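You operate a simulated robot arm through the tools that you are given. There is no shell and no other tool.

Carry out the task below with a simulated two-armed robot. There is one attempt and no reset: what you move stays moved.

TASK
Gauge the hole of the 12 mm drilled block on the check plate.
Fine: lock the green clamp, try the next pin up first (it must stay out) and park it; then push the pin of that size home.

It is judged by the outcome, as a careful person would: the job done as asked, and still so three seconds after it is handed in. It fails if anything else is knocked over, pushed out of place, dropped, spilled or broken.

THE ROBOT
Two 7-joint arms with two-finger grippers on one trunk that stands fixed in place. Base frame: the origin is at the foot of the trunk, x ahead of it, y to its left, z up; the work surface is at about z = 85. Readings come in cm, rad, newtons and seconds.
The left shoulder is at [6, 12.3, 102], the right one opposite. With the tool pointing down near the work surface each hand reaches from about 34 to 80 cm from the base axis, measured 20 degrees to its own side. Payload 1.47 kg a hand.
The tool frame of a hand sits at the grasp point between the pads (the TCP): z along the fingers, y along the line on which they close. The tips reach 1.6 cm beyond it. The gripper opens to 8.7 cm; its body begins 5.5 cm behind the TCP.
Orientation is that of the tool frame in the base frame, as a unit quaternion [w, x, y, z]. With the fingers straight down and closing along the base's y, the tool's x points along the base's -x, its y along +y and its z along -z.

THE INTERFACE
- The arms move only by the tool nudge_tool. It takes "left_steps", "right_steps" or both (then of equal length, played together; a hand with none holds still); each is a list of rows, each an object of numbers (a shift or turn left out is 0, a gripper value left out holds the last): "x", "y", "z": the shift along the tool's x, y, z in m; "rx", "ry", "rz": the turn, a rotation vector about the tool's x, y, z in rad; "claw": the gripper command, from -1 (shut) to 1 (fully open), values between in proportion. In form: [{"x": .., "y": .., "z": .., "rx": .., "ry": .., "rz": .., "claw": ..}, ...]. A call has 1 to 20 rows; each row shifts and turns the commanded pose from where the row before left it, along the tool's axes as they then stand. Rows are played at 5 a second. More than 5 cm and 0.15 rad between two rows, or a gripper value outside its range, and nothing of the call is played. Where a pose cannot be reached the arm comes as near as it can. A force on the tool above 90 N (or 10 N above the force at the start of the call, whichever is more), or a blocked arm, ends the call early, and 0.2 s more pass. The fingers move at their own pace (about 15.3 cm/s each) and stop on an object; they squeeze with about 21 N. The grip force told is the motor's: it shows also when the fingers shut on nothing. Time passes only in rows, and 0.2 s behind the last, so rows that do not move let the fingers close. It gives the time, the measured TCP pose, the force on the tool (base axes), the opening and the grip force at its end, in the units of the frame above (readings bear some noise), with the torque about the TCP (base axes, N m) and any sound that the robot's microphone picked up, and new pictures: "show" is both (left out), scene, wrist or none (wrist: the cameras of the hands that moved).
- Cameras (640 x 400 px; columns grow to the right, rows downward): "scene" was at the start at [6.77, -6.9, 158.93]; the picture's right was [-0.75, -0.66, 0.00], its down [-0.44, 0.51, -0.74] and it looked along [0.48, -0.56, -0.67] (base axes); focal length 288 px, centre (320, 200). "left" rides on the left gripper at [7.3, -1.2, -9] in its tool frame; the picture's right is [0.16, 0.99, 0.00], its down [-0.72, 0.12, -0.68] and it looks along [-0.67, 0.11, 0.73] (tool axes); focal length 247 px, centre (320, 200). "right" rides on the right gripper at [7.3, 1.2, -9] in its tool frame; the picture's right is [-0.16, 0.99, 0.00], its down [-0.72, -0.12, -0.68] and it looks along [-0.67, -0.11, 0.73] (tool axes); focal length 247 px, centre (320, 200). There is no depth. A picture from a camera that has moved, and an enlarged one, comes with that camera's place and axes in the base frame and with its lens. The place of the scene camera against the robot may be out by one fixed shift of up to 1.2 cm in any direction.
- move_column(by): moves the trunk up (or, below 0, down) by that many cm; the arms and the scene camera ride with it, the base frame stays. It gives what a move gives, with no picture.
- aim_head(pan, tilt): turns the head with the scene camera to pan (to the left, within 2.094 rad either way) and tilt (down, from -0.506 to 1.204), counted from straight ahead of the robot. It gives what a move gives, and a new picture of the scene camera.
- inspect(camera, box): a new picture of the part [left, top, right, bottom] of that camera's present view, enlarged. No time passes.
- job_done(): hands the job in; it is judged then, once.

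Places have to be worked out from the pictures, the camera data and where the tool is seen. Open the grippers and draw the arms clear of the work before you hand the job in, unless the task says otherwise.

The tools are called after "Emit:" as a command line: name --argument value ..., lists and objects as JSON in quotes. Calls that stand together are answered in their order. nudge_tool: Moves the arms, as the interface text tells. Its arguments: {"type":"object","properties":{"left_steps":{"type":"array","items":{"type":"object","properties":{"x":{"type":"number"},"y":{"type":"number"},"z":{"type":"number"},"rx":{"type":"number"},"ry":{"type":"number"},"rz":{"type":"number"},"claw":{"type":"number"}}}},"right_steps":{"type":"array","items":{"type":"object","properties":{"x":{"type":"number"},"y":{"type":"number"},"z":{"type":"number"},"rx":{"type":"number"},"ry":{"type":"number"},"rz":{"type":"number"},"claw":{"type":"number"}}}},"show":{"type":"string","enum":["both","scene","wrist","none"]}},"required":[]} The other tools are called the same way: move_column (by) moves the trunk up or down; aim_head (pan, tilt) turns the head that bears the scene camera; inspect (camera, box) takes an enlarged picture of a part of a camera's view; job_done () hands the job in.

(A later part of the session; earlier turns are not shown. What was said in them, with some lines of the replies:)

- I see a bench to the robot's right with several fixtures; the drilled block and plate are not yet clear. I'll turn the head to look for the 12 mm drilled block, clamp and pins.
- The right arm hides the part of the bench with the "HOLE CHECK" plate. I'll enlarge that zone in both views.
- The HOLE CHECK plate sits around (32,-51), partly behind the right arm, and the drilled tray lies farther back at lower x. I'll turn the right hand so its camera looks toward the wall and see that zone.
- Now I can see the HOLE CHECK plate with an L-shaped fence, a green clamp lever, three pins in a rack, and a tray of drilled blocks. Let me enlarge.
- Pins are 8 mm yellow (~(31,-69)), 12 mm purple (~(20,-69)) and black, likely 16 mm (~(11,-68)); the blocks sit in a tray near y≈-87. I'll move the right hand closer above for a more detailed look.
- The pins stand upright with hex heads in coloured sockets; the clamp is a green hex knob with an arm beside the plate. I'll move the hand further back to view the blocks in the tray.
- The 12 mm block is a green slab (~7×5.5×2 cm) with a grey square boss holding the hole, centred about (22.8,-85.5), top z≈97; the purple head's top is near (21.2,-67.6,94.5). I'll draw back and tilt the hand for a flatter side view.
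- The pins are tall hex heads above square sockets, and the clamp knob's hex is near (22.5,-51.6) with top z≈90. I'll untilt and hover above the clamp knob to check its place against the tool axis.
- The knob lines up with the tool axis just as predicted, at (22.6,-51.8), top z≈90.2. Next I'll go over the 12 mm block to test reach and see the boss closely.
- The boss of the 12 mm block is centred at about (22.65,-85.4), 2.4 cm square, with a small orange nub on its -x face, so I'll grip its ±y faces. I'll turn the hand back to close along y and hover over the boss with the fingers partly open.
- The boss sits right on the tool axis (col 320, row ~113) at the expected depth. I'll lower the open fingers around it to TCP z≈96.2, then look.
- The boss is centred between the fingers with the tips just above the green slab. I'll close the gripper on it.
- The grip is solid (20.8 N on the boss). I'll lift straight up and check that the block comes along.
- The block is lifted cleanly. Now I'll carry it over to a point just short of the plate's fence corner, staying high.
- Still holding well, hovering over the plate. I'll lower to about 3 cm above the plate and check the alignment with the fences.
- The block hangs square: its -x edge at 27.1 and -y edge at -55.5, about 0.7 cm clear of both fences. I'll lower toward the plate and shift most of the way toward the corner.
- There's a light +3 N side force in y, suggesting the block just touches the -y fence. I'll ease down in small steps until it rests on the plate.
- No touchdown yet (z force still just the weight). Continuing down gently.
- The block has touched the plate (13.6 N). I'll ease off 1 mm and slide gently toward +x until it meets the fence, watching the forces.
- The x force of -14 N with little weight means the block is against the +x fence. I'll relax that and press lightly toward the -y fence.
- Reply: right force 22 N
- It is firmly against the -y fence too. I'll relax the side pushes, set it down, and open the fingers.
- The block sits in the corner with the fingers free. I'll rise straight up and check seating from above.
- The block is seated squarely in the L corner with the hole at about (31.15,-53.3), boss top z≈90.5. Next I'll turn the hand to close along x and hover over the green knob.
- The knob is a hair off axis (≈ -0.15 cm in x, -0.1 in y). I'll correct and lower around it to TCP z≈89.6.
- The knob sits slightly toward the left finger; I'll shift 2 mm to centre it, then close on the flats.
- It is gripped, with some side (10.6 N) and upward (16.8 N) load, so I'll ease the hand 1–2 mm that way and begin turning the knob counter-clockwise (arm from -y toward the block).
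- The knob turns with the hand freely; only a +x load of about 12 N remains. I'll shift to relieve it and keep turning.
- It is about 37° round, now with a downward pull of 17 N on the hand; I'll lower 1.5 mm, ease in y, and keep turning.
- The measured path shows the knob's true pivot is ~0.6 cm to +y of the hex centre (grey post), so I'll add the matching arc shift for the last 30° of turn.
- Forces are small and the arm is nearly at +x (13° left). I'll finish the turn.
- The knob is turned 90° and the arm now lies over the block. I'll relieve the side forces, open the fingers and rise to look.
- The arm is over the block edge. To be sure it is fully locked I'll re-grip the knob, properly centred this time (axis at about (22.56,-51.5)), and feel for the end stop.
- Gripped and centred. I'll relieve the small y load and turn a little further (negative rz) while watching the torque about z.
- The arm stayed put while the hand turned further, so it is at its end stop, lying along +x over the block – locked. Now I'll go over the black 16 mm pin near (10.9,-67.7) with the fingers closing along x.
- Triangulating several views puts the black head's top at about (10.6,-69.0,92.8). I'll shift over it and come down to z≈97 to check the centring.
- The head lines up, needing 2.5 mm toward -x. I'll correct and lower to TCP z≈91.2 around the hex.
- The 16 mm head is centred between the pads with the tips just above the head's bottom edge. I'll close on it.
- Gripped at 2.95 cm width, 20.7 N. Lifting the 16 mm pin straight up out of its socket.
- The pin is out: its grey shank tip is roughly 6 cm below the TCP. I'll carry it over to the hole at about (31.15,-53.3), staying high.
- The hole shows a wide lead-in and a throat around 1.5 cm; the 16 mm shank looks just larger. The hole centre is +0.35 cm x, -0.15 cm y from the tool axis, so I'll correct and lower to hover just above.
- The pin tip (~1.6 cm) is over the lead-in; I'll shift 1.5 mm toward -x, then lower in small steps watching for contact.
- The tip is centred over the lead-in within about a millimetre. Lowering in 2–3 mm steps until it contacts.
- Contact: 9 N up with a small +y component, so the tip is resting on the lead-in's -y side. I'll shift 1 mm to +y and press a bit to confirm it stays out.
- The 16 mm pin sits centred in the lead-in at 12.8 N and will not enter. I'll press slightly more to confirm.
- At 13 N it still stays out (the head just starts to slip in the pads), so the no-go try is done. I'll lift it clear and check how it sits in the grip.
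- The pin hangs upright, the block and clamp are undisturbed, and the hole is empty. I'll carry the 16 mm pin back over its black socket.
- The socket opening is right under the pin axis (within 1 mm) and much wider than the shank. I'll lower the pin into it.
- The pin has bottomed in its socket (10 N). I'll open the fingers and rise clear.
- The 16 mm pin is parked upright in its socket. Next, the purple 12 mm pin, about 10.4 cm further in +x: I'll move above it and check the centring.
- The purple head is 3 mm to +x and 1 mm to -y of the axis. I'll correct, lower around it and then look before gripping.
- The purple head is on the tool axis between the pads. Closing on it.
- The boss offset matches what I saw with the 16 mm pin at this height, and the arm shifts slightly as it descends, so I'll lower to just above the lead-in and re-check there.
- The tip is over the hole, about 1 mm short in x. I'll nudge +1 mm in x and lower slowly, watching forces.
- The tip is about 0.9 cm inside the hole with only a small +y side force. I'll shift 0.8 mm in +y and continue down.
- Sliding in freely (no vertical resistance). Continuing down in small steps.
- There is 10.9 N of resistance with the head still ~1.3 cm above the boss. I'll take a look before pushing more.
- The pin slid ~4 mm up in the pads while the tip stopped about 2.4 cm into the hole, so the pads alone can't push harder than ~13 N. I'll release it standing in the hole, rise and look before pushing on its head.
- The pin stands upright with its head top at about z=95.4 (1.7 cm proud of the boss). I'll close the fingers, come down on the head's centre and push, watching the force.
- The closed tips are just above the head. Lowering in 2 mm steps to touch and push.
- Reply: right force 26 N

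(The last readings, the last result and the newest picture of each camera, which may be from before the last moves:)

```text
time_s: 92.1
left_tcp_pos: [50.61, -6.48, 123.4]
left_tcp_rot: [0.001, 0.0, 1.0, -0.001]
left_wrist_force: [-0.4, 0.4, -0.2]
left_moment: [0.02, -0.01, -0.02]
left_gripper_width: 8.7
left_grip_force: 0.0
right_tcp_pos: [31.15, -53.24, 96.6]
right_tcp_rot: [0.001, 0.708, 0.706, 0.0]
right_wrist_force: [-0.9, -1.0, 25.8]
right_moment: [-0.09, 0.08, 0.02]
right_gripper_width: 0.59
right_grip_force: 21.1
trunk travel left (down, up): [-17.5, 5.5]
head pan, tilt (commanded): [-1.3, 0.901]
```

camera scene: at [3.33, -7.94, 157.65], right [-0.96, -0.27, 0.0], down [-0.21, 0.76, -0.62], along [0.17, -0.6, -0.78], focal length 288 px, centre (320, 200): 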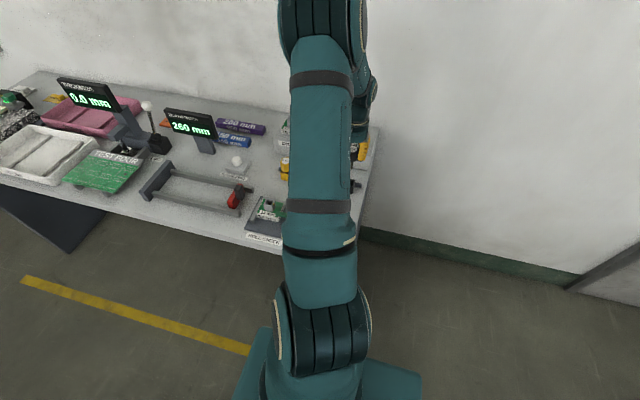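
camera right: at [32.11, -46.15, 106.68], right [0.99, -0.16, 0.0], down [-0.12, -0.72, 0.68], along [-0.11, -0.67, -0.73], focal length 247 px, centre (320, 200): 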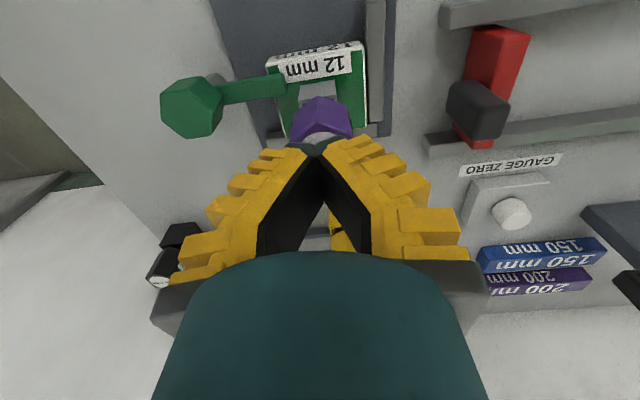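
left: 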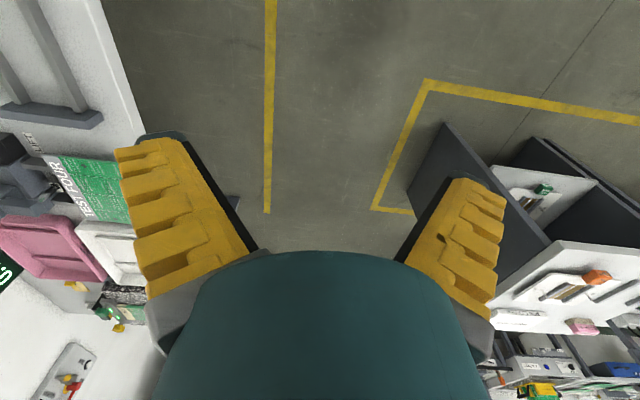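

Emit:
nudge_tool --right_steps '[{}]' --show "wrist"

Emit:
inspect --camera "right" --box '[240, 60, 400, 230]'

```text
time_s: 92.5
left_tcp_pos: [50.49, -6.45, 123.48]
left_tcp_rot: [0.001, -0.001, 1.0, -0.001]
left_wrist_force: [-0.2, -0.9, -0.7]
left_moment: [-0.05, 0.01, 0.02]
left_gripper_width: 8.7
left_grip_force: 0.0
right_tcp_pos: [31.18, -53.19, 96.64]
right_tcp_rot: [0.0, 0.708, 0.706, 0.0]
right_wrist_force: [0.0, -1.1, 28.8]
right_moment: [-0.13, 0.05, 0.0]
right_gripper_width: 0.63
right_grip_force: 20.9
trunk travel left (down, up): [-17.5, 5.5]
head pan, tilt (commanded): [-1.3, 0.901]
camera right: at [32.29, -45.95, 105.42], right [0.99, -0.16, 0.0], down [-0.12, -0.72, 0.68], along [-0.11, -0.67, -0.73], focal length 247 px, centre (320, 200)
```

right: 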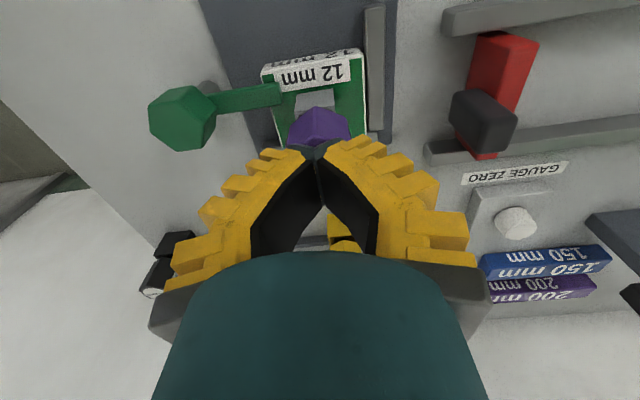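

```text
2.35 times, centred on (320, 145) of right
camera zoom: at [32.29, -45.95, 105.42], right [0.99, -0.16, 0.0], down [-0.12, -0.72, 0.68], along [-0.11, -0.67, -0.73], focal length 581 px, centre (320, 329)
```

zoom: 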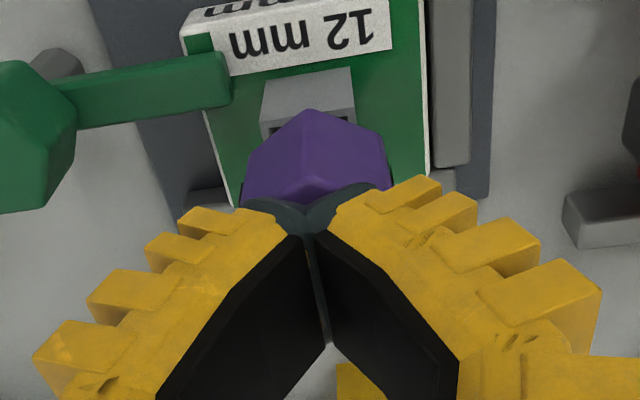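

The head seems to have moved down ~4 mm under ~28 N. I'll keep pushing in small steps and compare force to travel.

Emit:
nudge_tool --right_steps '[{"z": 0.002}, {"z": 0.002}, {}]' --show "none"

```text
time_s: 93.3
left_tcp_pos: [50.49, -6.26, 123.54]
left_tcp_rot: [0.001, 0.0, 1.0, -0.001]
left_wrist_force: [-0.1, 0.2, -0.4]
left_moment: [-0.03, 0.01, 0.01]
left_gripper_width: 8.68
left_grip_force: 0.0
right_tcp_pos: [31.12, -52.95, 96.46]
right_tcp_rot: [0.005, 0.708, 0.706, 0.0]
right_wrist_force: [-0.4, -2.2, 61.5]
right_moment: [-0.26, 0.0, -0.01]
right_gripper_width: 0.62
right_grip_force: 21.0
trunk travel left (down, up): [-17.5, 5.5]
head pan, tilt (commanded): [-1.3, 0.901]
```

Force jumped to 61 N with hardly any travel – a hard stop. I'll back off at once and look at the pin from the side.

Emit:
nudge_tool --right_steps '[{"z": -0.004}, {"z": -0.01}, {"z": -0.03}, {"z": -0.04}, {}]' --show "wrist"

Emit:
inspect --camera "right" --box '[240, 40, 400, 180]'

```text
time_s: 94.5
left_tcp_pos: [50.61, -6.65, 123.32]
left_tcp_rot: [-0.001, 0.0, 1.0, 0.0]
left_wrist_force: [0.4, 0.3, 0.4]
left_moment: [-0.04, 0.01, 0.01]
left_gripper_width: 8.7
left_grip_force: 0.1
right_tcp_pos: [31.18, -53.13, 104.48]
right_tcp_rot: [0.0, 0.708, 0.706, 0.0]
right_wrist_force: [0.1, -0.9, -0.5]
right_moment: [-0.02, 0.01, 0.01]
right_gripper_width: 0.0
right_grip_force: 21.3
trunk travel left (down, up): [-17.5, 5.5]
head pan, tilt (commanded): [-1.3, 0.901]
camera right: at [32.45, -45.95, 113.37], right [0.99, -0.16, 0.0], down [-0.12, -0.72, 0.68], along [-0.11, -0.67, -0.73], focal length 247 px, centre (320, 200)
```

right: 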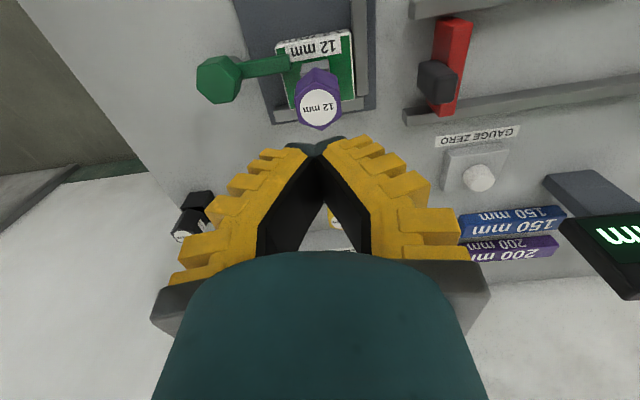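

```text
2.86 times, centred on (320, 110) of right
camera zoom: at [32.45, -45.95, 113.37], right [0.99, -0.16, 0.0], down [-0.12, -0.72, 0.68], along [-0.11, -0.67, -0.73], focal length 706 px, centre (320, 457)
```

zoom: 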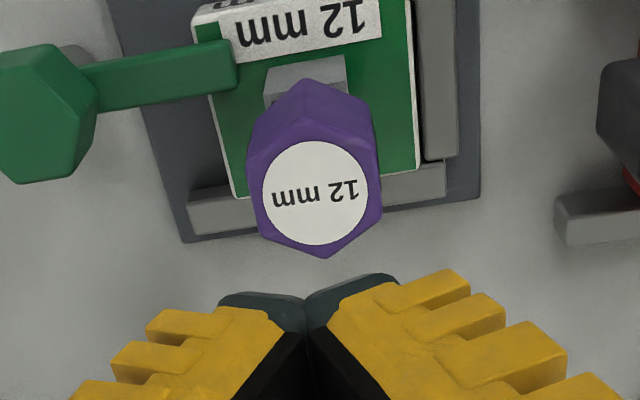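

I need a true side view of the pin in the boss, so I'll open the fingers, back the hand away toward the robot and tilt it to look nearly horizontally.

Emit:
nudge_tool --right_steps '[{"x": 0.044}, {"x": 0.044, "claw": 0.2}, {"x": 0.044, "claw": 1}, {"ry": -0.15, "claw": 1}, {"ry": -0.15}, {"ry": -0.15}, {"ry": -0.15}, {"ry": -0.15}, {}]' --show "wrist"

Emit:
inspect --camera "right" --box '[220, 0, 420, 150]'

```text
time_s: 96.5
left_tcp_pos: [50.58, -6.67, 123.48]
left_tcp_rot: [0.0, 0.0, 1.0, 0.0]
left_wrist_force: [0.2, 0.8, -0.2]
left_moment: [0.0, -0.01, 0.0]
left_gripper_width: 8.68
left_grip_force: 0.0
right_tcp_pos: [31.54, -40.26, 104.6]
right_tcp_rot: [0.259, 0.659, 0.658, -0.258]
right_wrist_force: [-0.6, -0.3, 1.0]
right_moment: [0.04, 0.0, 0.06]
right_gripper_width: 8.71
right_grip_force: 0.0
right hand out of reach, approached as far as the arm can: row 8
trunk travel left (down, up): [-17.5, 5.5]
head pan, tilt (commanded): [-1.3, 0.901]
camera right: at [32.85, -28.88, 106.02], right [0.99, -0.12, 0.11], down [-0.12, -0.07, 0.99], along [-0.11, -0.99, -0.08], focal length 247 px, centre (320, 200)
```

right: 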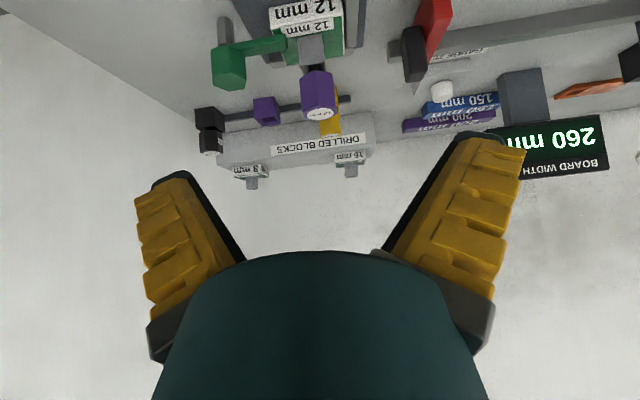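

```text
2.67 times, centred on (320, 75) of right
camera zoom: at [32.85, -28.88, 106.02], right [0.99, -0.12, 0.11], down [-0.12, -0.07, 0.99], along [-0.11, -0.99, -0.08], focal length 659 px, centre (320, 533)
```

zoom: 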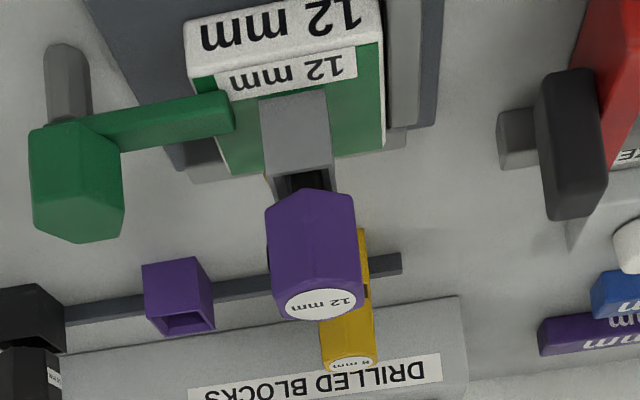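

Emit:
inspect --camera "right" --box '[280, 15, 360, 125]'

```text
3.64 times, centred on (320, 70) of right
camera zoom: at [32.85, -28.88, 106.02], right [0.99, -0.12, 0.11], down [-0.12, -0.07, 0.99], along [-0.11, -0.99, -0.08], focal length 898 px, centre (320, 673)
```

zoom: 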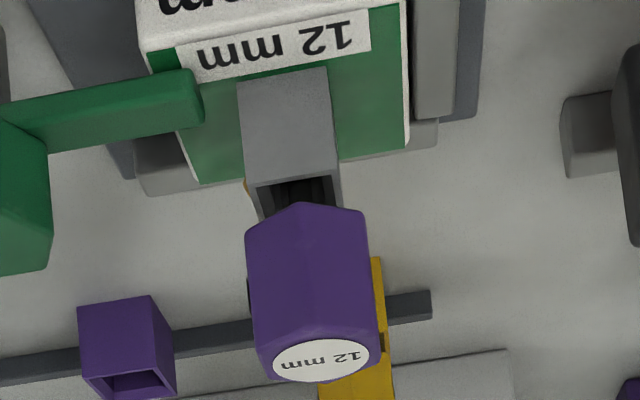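

The side view shows the boss top at z≈90.7, the head's underside at z≈91.8 and thus the tip right at the slab's top (z≈87.7) – it looks like the pin bottomed in a blind hole. To verify, I'll look straight down into the similar 8 mm block's hole; first untilt and rise.

Emit:
nudge_tool --right_steps '[{"ry": 0.15, "claw": 0.1}, {"ry": 0.15}, {"ry": 0.15}, {"ry": 0.15}, {"ry": 0.15}, {"z": -0.03}, {"z": -0.03}, {"rz": -0.1428}, {"rz": -0.1428}, {"rz": -0.1428}, {"rz": -0.1428}, {"rz": -0.1428}, {"rz": -0.1428}, {"rz": -0.1428}, {"rz": -0.1428}, {"rz": -0.1428}, {"rz": -0.1428}, {"rz": -0.1428}, {}]' --show "wrist"

```text
time_s: 100.5
left_tcp_pos: [50.6, -6.62, 123.47]
left_tcp_rot: [-0.001, 0.001, 1.0, 0.0]
left_wrist_force: [0.4, -0.3, 0.7]
left_moment: [-0.04, -0.01, -0.01]
left_gripper_width: 8.68
left_grip_force: 0.1
right_tcp_pos: [31.73, -40.31, 110.4]
right_tcp_rot: [0.0, 0.0, 1.0, 0.0]
right_wrist_force: [0.1, 0.7, 0.5]
right_moment: [-0.03, -0.02, -0.01]
right_gripper_width: 5.32
right_grip_force: 3.8
trunk travel left (down, up): [-17.5, 5.5]
head pan, tilt (commanded): [-1.3, 0.901]
camera right: at [24.44, -39.15, 119.36], right [0.16, 0.99, 0.0], down [0.72, -0.12, 0.68], along [0.67, -0.11, -0.73], focal length 247 px, centre (320, 200)
```

right: 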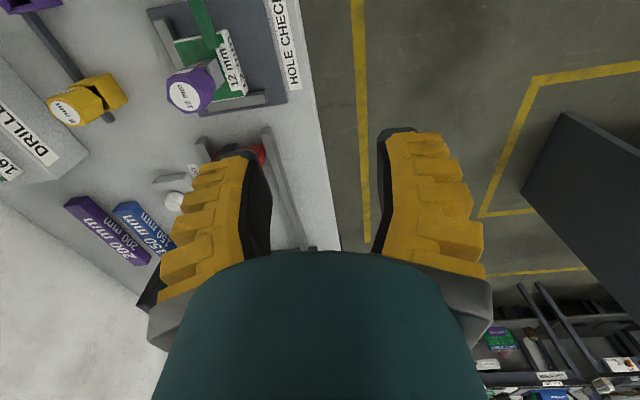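

Emit:
nudge_tool --right_steps '[{"x": 0.0137, "y": -0.045}, {"x": 0.0137, "y": -0.045}, {"x": 0.0137, "y": -0.045}, {"x": 0.0137, "y": -0.045}, {"x": 0.0137, "y": -0.045}, {"x": 0.0137, "y": -0.045}, {"x": 0.0137, "y": -0.045}, {"x": 0.0137, "y": -0.045}, {"x": 0.0137, "y": -0.045}, {"x": 0.0137, "y": -0.045}, {}]' --show "wrist"

Emit:
inspect --camera "right" --box '[280, 0, 380, 70]'

```text
time_s: 102.9
left_tcp_pos: [50.56, -6.36, 123.59]
left_tcp_rot: [0.0, 0.0, 1.0, -0.001]
left_wrist_force: [-0.6, 1.2, 0.3]
left_moment: [-0.06, 0.02, -0.02]
left_gripper_width: 8.7
left_grip_force: 0.0
right_tcp_pos: [17.98, -85.18, 110.44]
right_tcp_rot: [0.0, 0.001, 1.0, 0.0]
right_wrist_force: [1.0, 0.1, 0.0]
right_moment: [-0.05, 0.01, 0.0]
right_gripper_width: 5.35
right_grip_force: 4.6
trunk travel left (down, up): [-17.5, 5.5]
head pan, tilt (commanded): [-1.3, 0.901]
camera right: at [10.65, -84.02, 119.37], right [0.16, 0.99, 0.0], down [0.72, -0.12, 0.68], along [0.67, -0.11, -0.73], focal length 247 px, centre (320, 200)
```

right: 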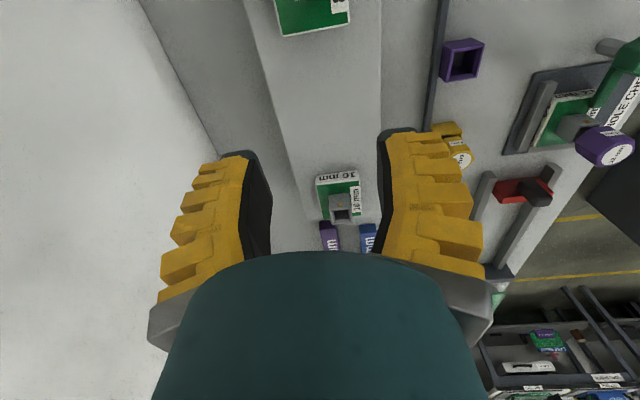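

```text
5.71 times, centred on (330, 35) of right
camera zoom: at [10.65, -84.02, 119.37], right [0.16, 0.99, 0.0], down [0.72, -0.12, 0.68], along [0.67, -0.11, -0.73], focal length 1411 px, centre (263, 1143)
```

zoom: 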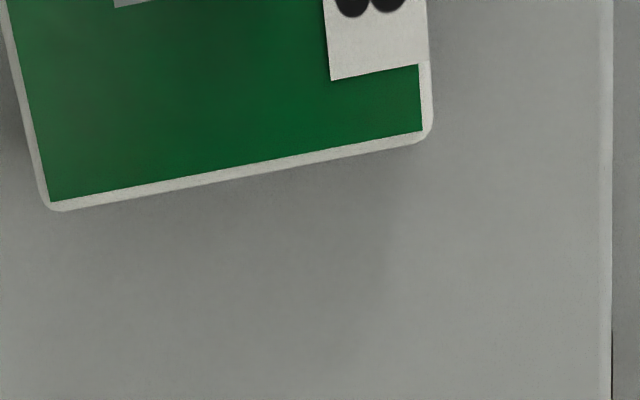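

Emit:
nudge_tool --right_steps '[{"x": 0.04}, {}]' --show "none"

Emit:
inspect --camera "right" --box '[280, 0, 380, 70]'

```text
time_s: 103.5
left_tcp_pos: [50.59, -6.61, 123.41]
left_tcp_rot: [-0.001, 0.0, 1.0, 0.001]
left_wrist_force: [0.1, 0.3, -0.4]
left_moment: [0.02, 0.03, 0.0]
left_gripper_width: 8.69
left_grip_force: 0.1
right_tcp_pos: [13.91, -85.39, 110.34]
right_tcp_rot: [0.0, -0.001, 1.0, 0.001]
right_wrist_force: [-0.2, -0.2, -0.8]
right_moment: [0.0, 0.01, 0.0]
right_gripper_width: 5.32
right_grip_force: 3.1
trunk travel left (down, up): [-17.5, 5.5]
head pan, tilt (commanded): [-1.3, 0.901]
```

```text
5.71 times, centred on (330, 35) of right
camera zoom: at [6.72, -84.23, 119.25], right [0.16, 0.99, 0.0], down [0.72, -0.12, 0.68], along [0.67, -0.11, -0.73], focal length 1411 px, centre (263, 1143)
```

zoom: 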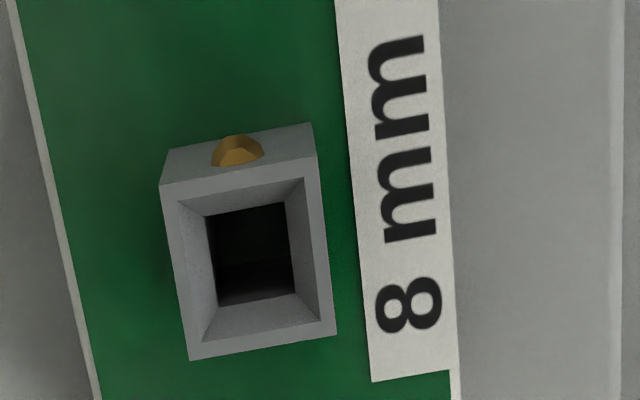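

Emit:
inspect --camera "right" --box '[305, 25, 345, 65]'

```text
10.00 times, centred on (325, 45) of right
camera zoom: at [6.72, -84.23, 119.25], right [0.16, 0.99, 0.0], down [0.72, -0.12, 0.68], along [0.67, -0.11, -0.73], focal length 2470 px, centre (270, 1750)
```

zoom: 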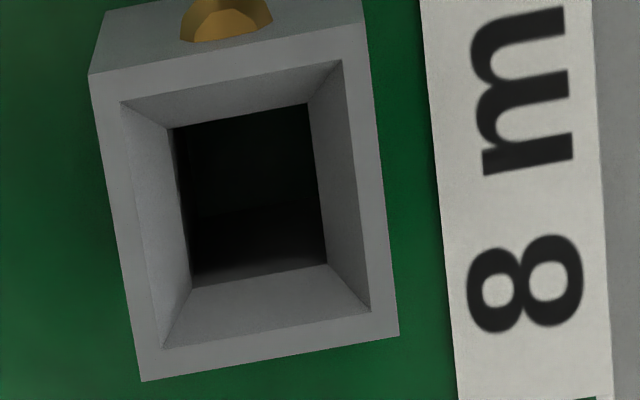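

Looking nearly straight down, the hole is blind with its floor at z≈94.06 – exactly the slab's top – so the 12 mm pin's tip at z≈87.7 on the plate is bottomed, i.e. home. I'll rise and move to where I can verify the plate, clamp and rack.

Emit:
nudge_tool --right_steps '[{"z": -0.04, "claw": 1}, {"z": -0.04}, {"x": -0.008, "y": 0.033}, {"x": -0.008, "y": 0.033}, {"x": -0.008, "y": 0.033}, {"x": -0.008, "y": 0.033}, {"x": -0.008, "y": 0.033}, {"x": -0.008, "y": 0.033}, {"x": -0.008, "y": 0.033}, {"x": -0.008, "y": 0.033}, {"x": -0.008, "y": 0.033}, {"x": -0.008, "y": 0.033}, {}]' --show "wrist"

Emit:
inspect --camera "right" --box '[220, 40, 420, 165]'

```text
time_s: 106.3
left_tcp_pos: [50.67, -6.67, 123.41]
left_tcp_rot: [-0.001, -0.001, 1.0, 0.0]
left_wrist_force: [0.5, -0.8, 0.3]
left_moment: [0.01, 0.02, 0.01]
left_gripper_width: 8.71
left_grip_force: 0.0
right_tcp_pos: [22.1, -52.24, 118.24]
right_tcp_rot: [0.0, 0.001, 1.0, -0.001]
right_wrist_force: [1.0, -0.2, 0.5]
right_moment: [-0.01, 0.01, -0.01]
right_gripper_width: 8.7
right_grip_force: 0.0
trunk travel left (down, up): [-17.5, 5.5]
head pan, tilt (commanded): [-1.3, 0.901]
camera right: at [14.84, -51.03, 127.19], right [0.16, 0.99, 0.0], down [0.72, -0.12, 0.68], along [0.67, -0.11, -0.73], focal length 247 px, centre (320, 200)
```

right: 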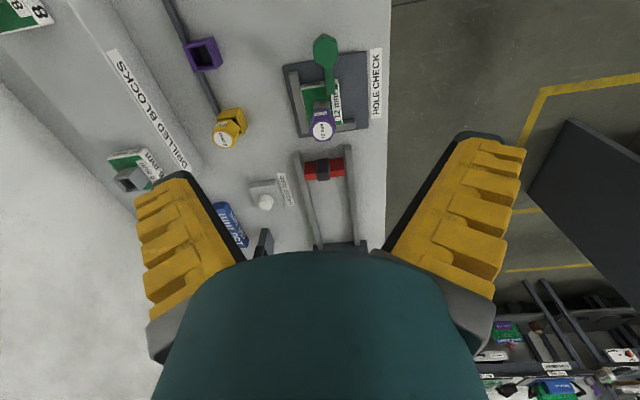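

```text
3.20 times, centred on (320, 102) of right
camera zoom: at [14.84, -51.03, 127.19], right [0.16, 0.99, 0.0], down [0.72, -0.12, 0.68], along [0.67, -0.11, -0.73], focal length 790 px, centre (320, 512)
```

zoom: 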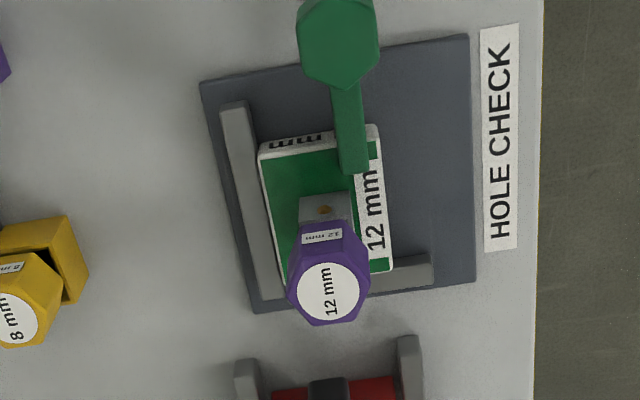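

Block, locked clamp and pin all look right. I'll draw the right arm back to its starting pose with the gripper open and check the scene once more.

Emit:
nudge_tool --right_steps '[{"x": -0.0404, "y": 0.008, "z": -0.012}, {"x": -0.0404, "y": 0.008, "z": -0.012}, {"x": -0.0404, "y": 0.008, "z": -0.012}, {"x": -0.0404, "y": 0.008, "z": -0.012}, {"x": -0.0404, "y": 0.008, "z": -0.012}, {}]' --show "both"

Emit:
inspect --camera "scene" --box '[180, 100, 400, 270]'

```text
time_s: 107.7
left_tcp_pos: [50.58, -6.49, 123.41]
left_tcp_rot: [-0.001, 0.0, 1.0, 0.0]
left_wrist_force: [0.1, -0.5, -0.4]
left_moment: [0.02, 0.0, 0.02]
left_gripper_width: 8.71
left_grip_force: 0.1
right_tcp_pos: [41.98, -48.19, 124.52]
right_tcp_rot: [0.0, 0.0, 1.0, 0.0]
right_wrist_force: [-1.1, 0.4, 0.0]
right_moment: [-0.01, -0.01, 0.02]
right_gripper_width: 8.69
right_grip_force: 0.0
trunk travel left (down, up): [-17.5, 5.5]
head pan, tilt (commanded): [-1.3, 0.901]
camera scene: at [3.22, -7.89, 157.66], right [-0.96, -0.27, 0.0], down [-0.21, 0.76, -0.62], along [0.17, -0.6, -0.78], focal length 288 px, centre (320, 200)
camera right: at [34.68, -47.13, 133.48], right [0.16, 0.99, 0.0], down [0.72, -0.12, 0.68], along [0.67, -0.11, -0.73], focal length 247 px, centre (320, 200)
```

scene: 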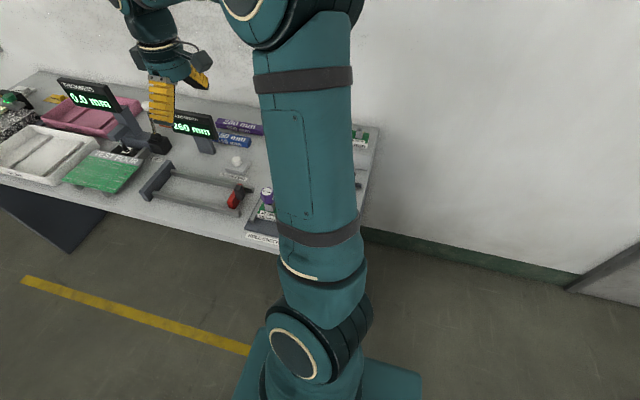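
right: 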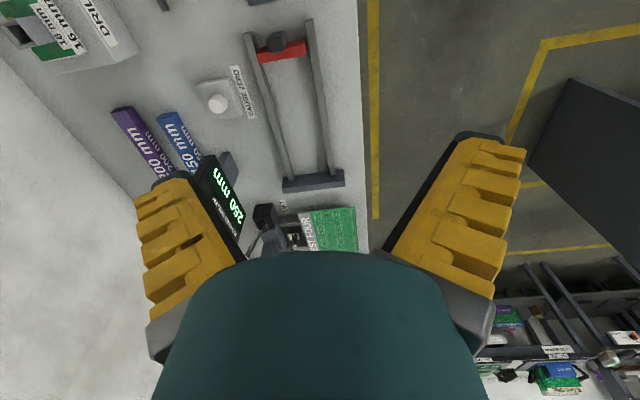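

```text
2.35 times, centred on (290, 185) of scene
camera zoom: at [3.22, -7.89, 157.66], right [-0.96, -0.27, 0.0], down [-0.21, 0.76, -0.62], along [0.17, -0.6, -0.78], focal length 677 px, centre (391, 235)
```

zoom: 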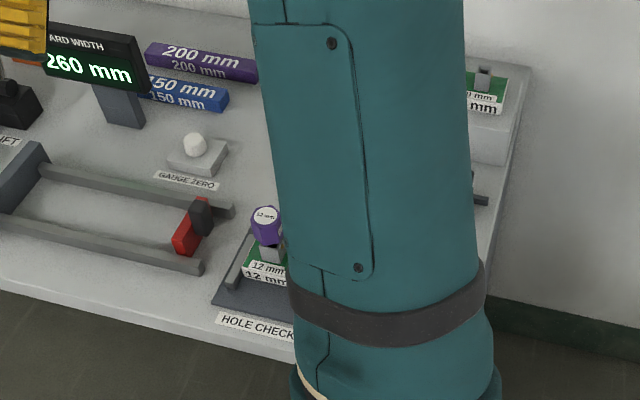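

The 12 mm block sits in the fence corner with the green clamp locked over it. The 16 mm pin is parked and the 12 mm pin is bottomed in the hole. Both grippers are open and clear, so I'm handing in.

Emit:
job_done

```text
The job is handed in.
```

I gauged the 12 mm block on the check plate and handed the job in. I don't have the judge's result.

- **Block and clamp:** The 12 mm block sits in the corner of the check-plate fences. I turned the green clamp a quarter turn, until its arm lay over the block. When I tried to turn it further it did not move, so I took that as its end stop.
- **16 mm try:** Pressed into the hole's lead-in with about 13 N, the 16 mm pin stayed out. I put it back upright in its black socket.
- **12 mm pin:** I pushed it to a hard stop. The head still stands about 1 cm above the boss (the square tube holding the hole). I judged that as home because, looking down into the matching 8 mm block, its hole ends about level with the top of the green slab. The 12 mm pin's tip is at about that depth, by my camera estimates.

Two things a careful person would want to know:

- **Push force:** The last push on the 12 mm head reached about 61 N before I backed off. The pin, block and clamp showed no movement or damage in the pictures afterwards.
- **Clamp sound:** No click or other sound was reported when the clamp turned, so locked rests on its position and the stop.

Nothing else looked disturbed in the views I took. Both grippers are open, and the right arm is drawn back to about where it started.
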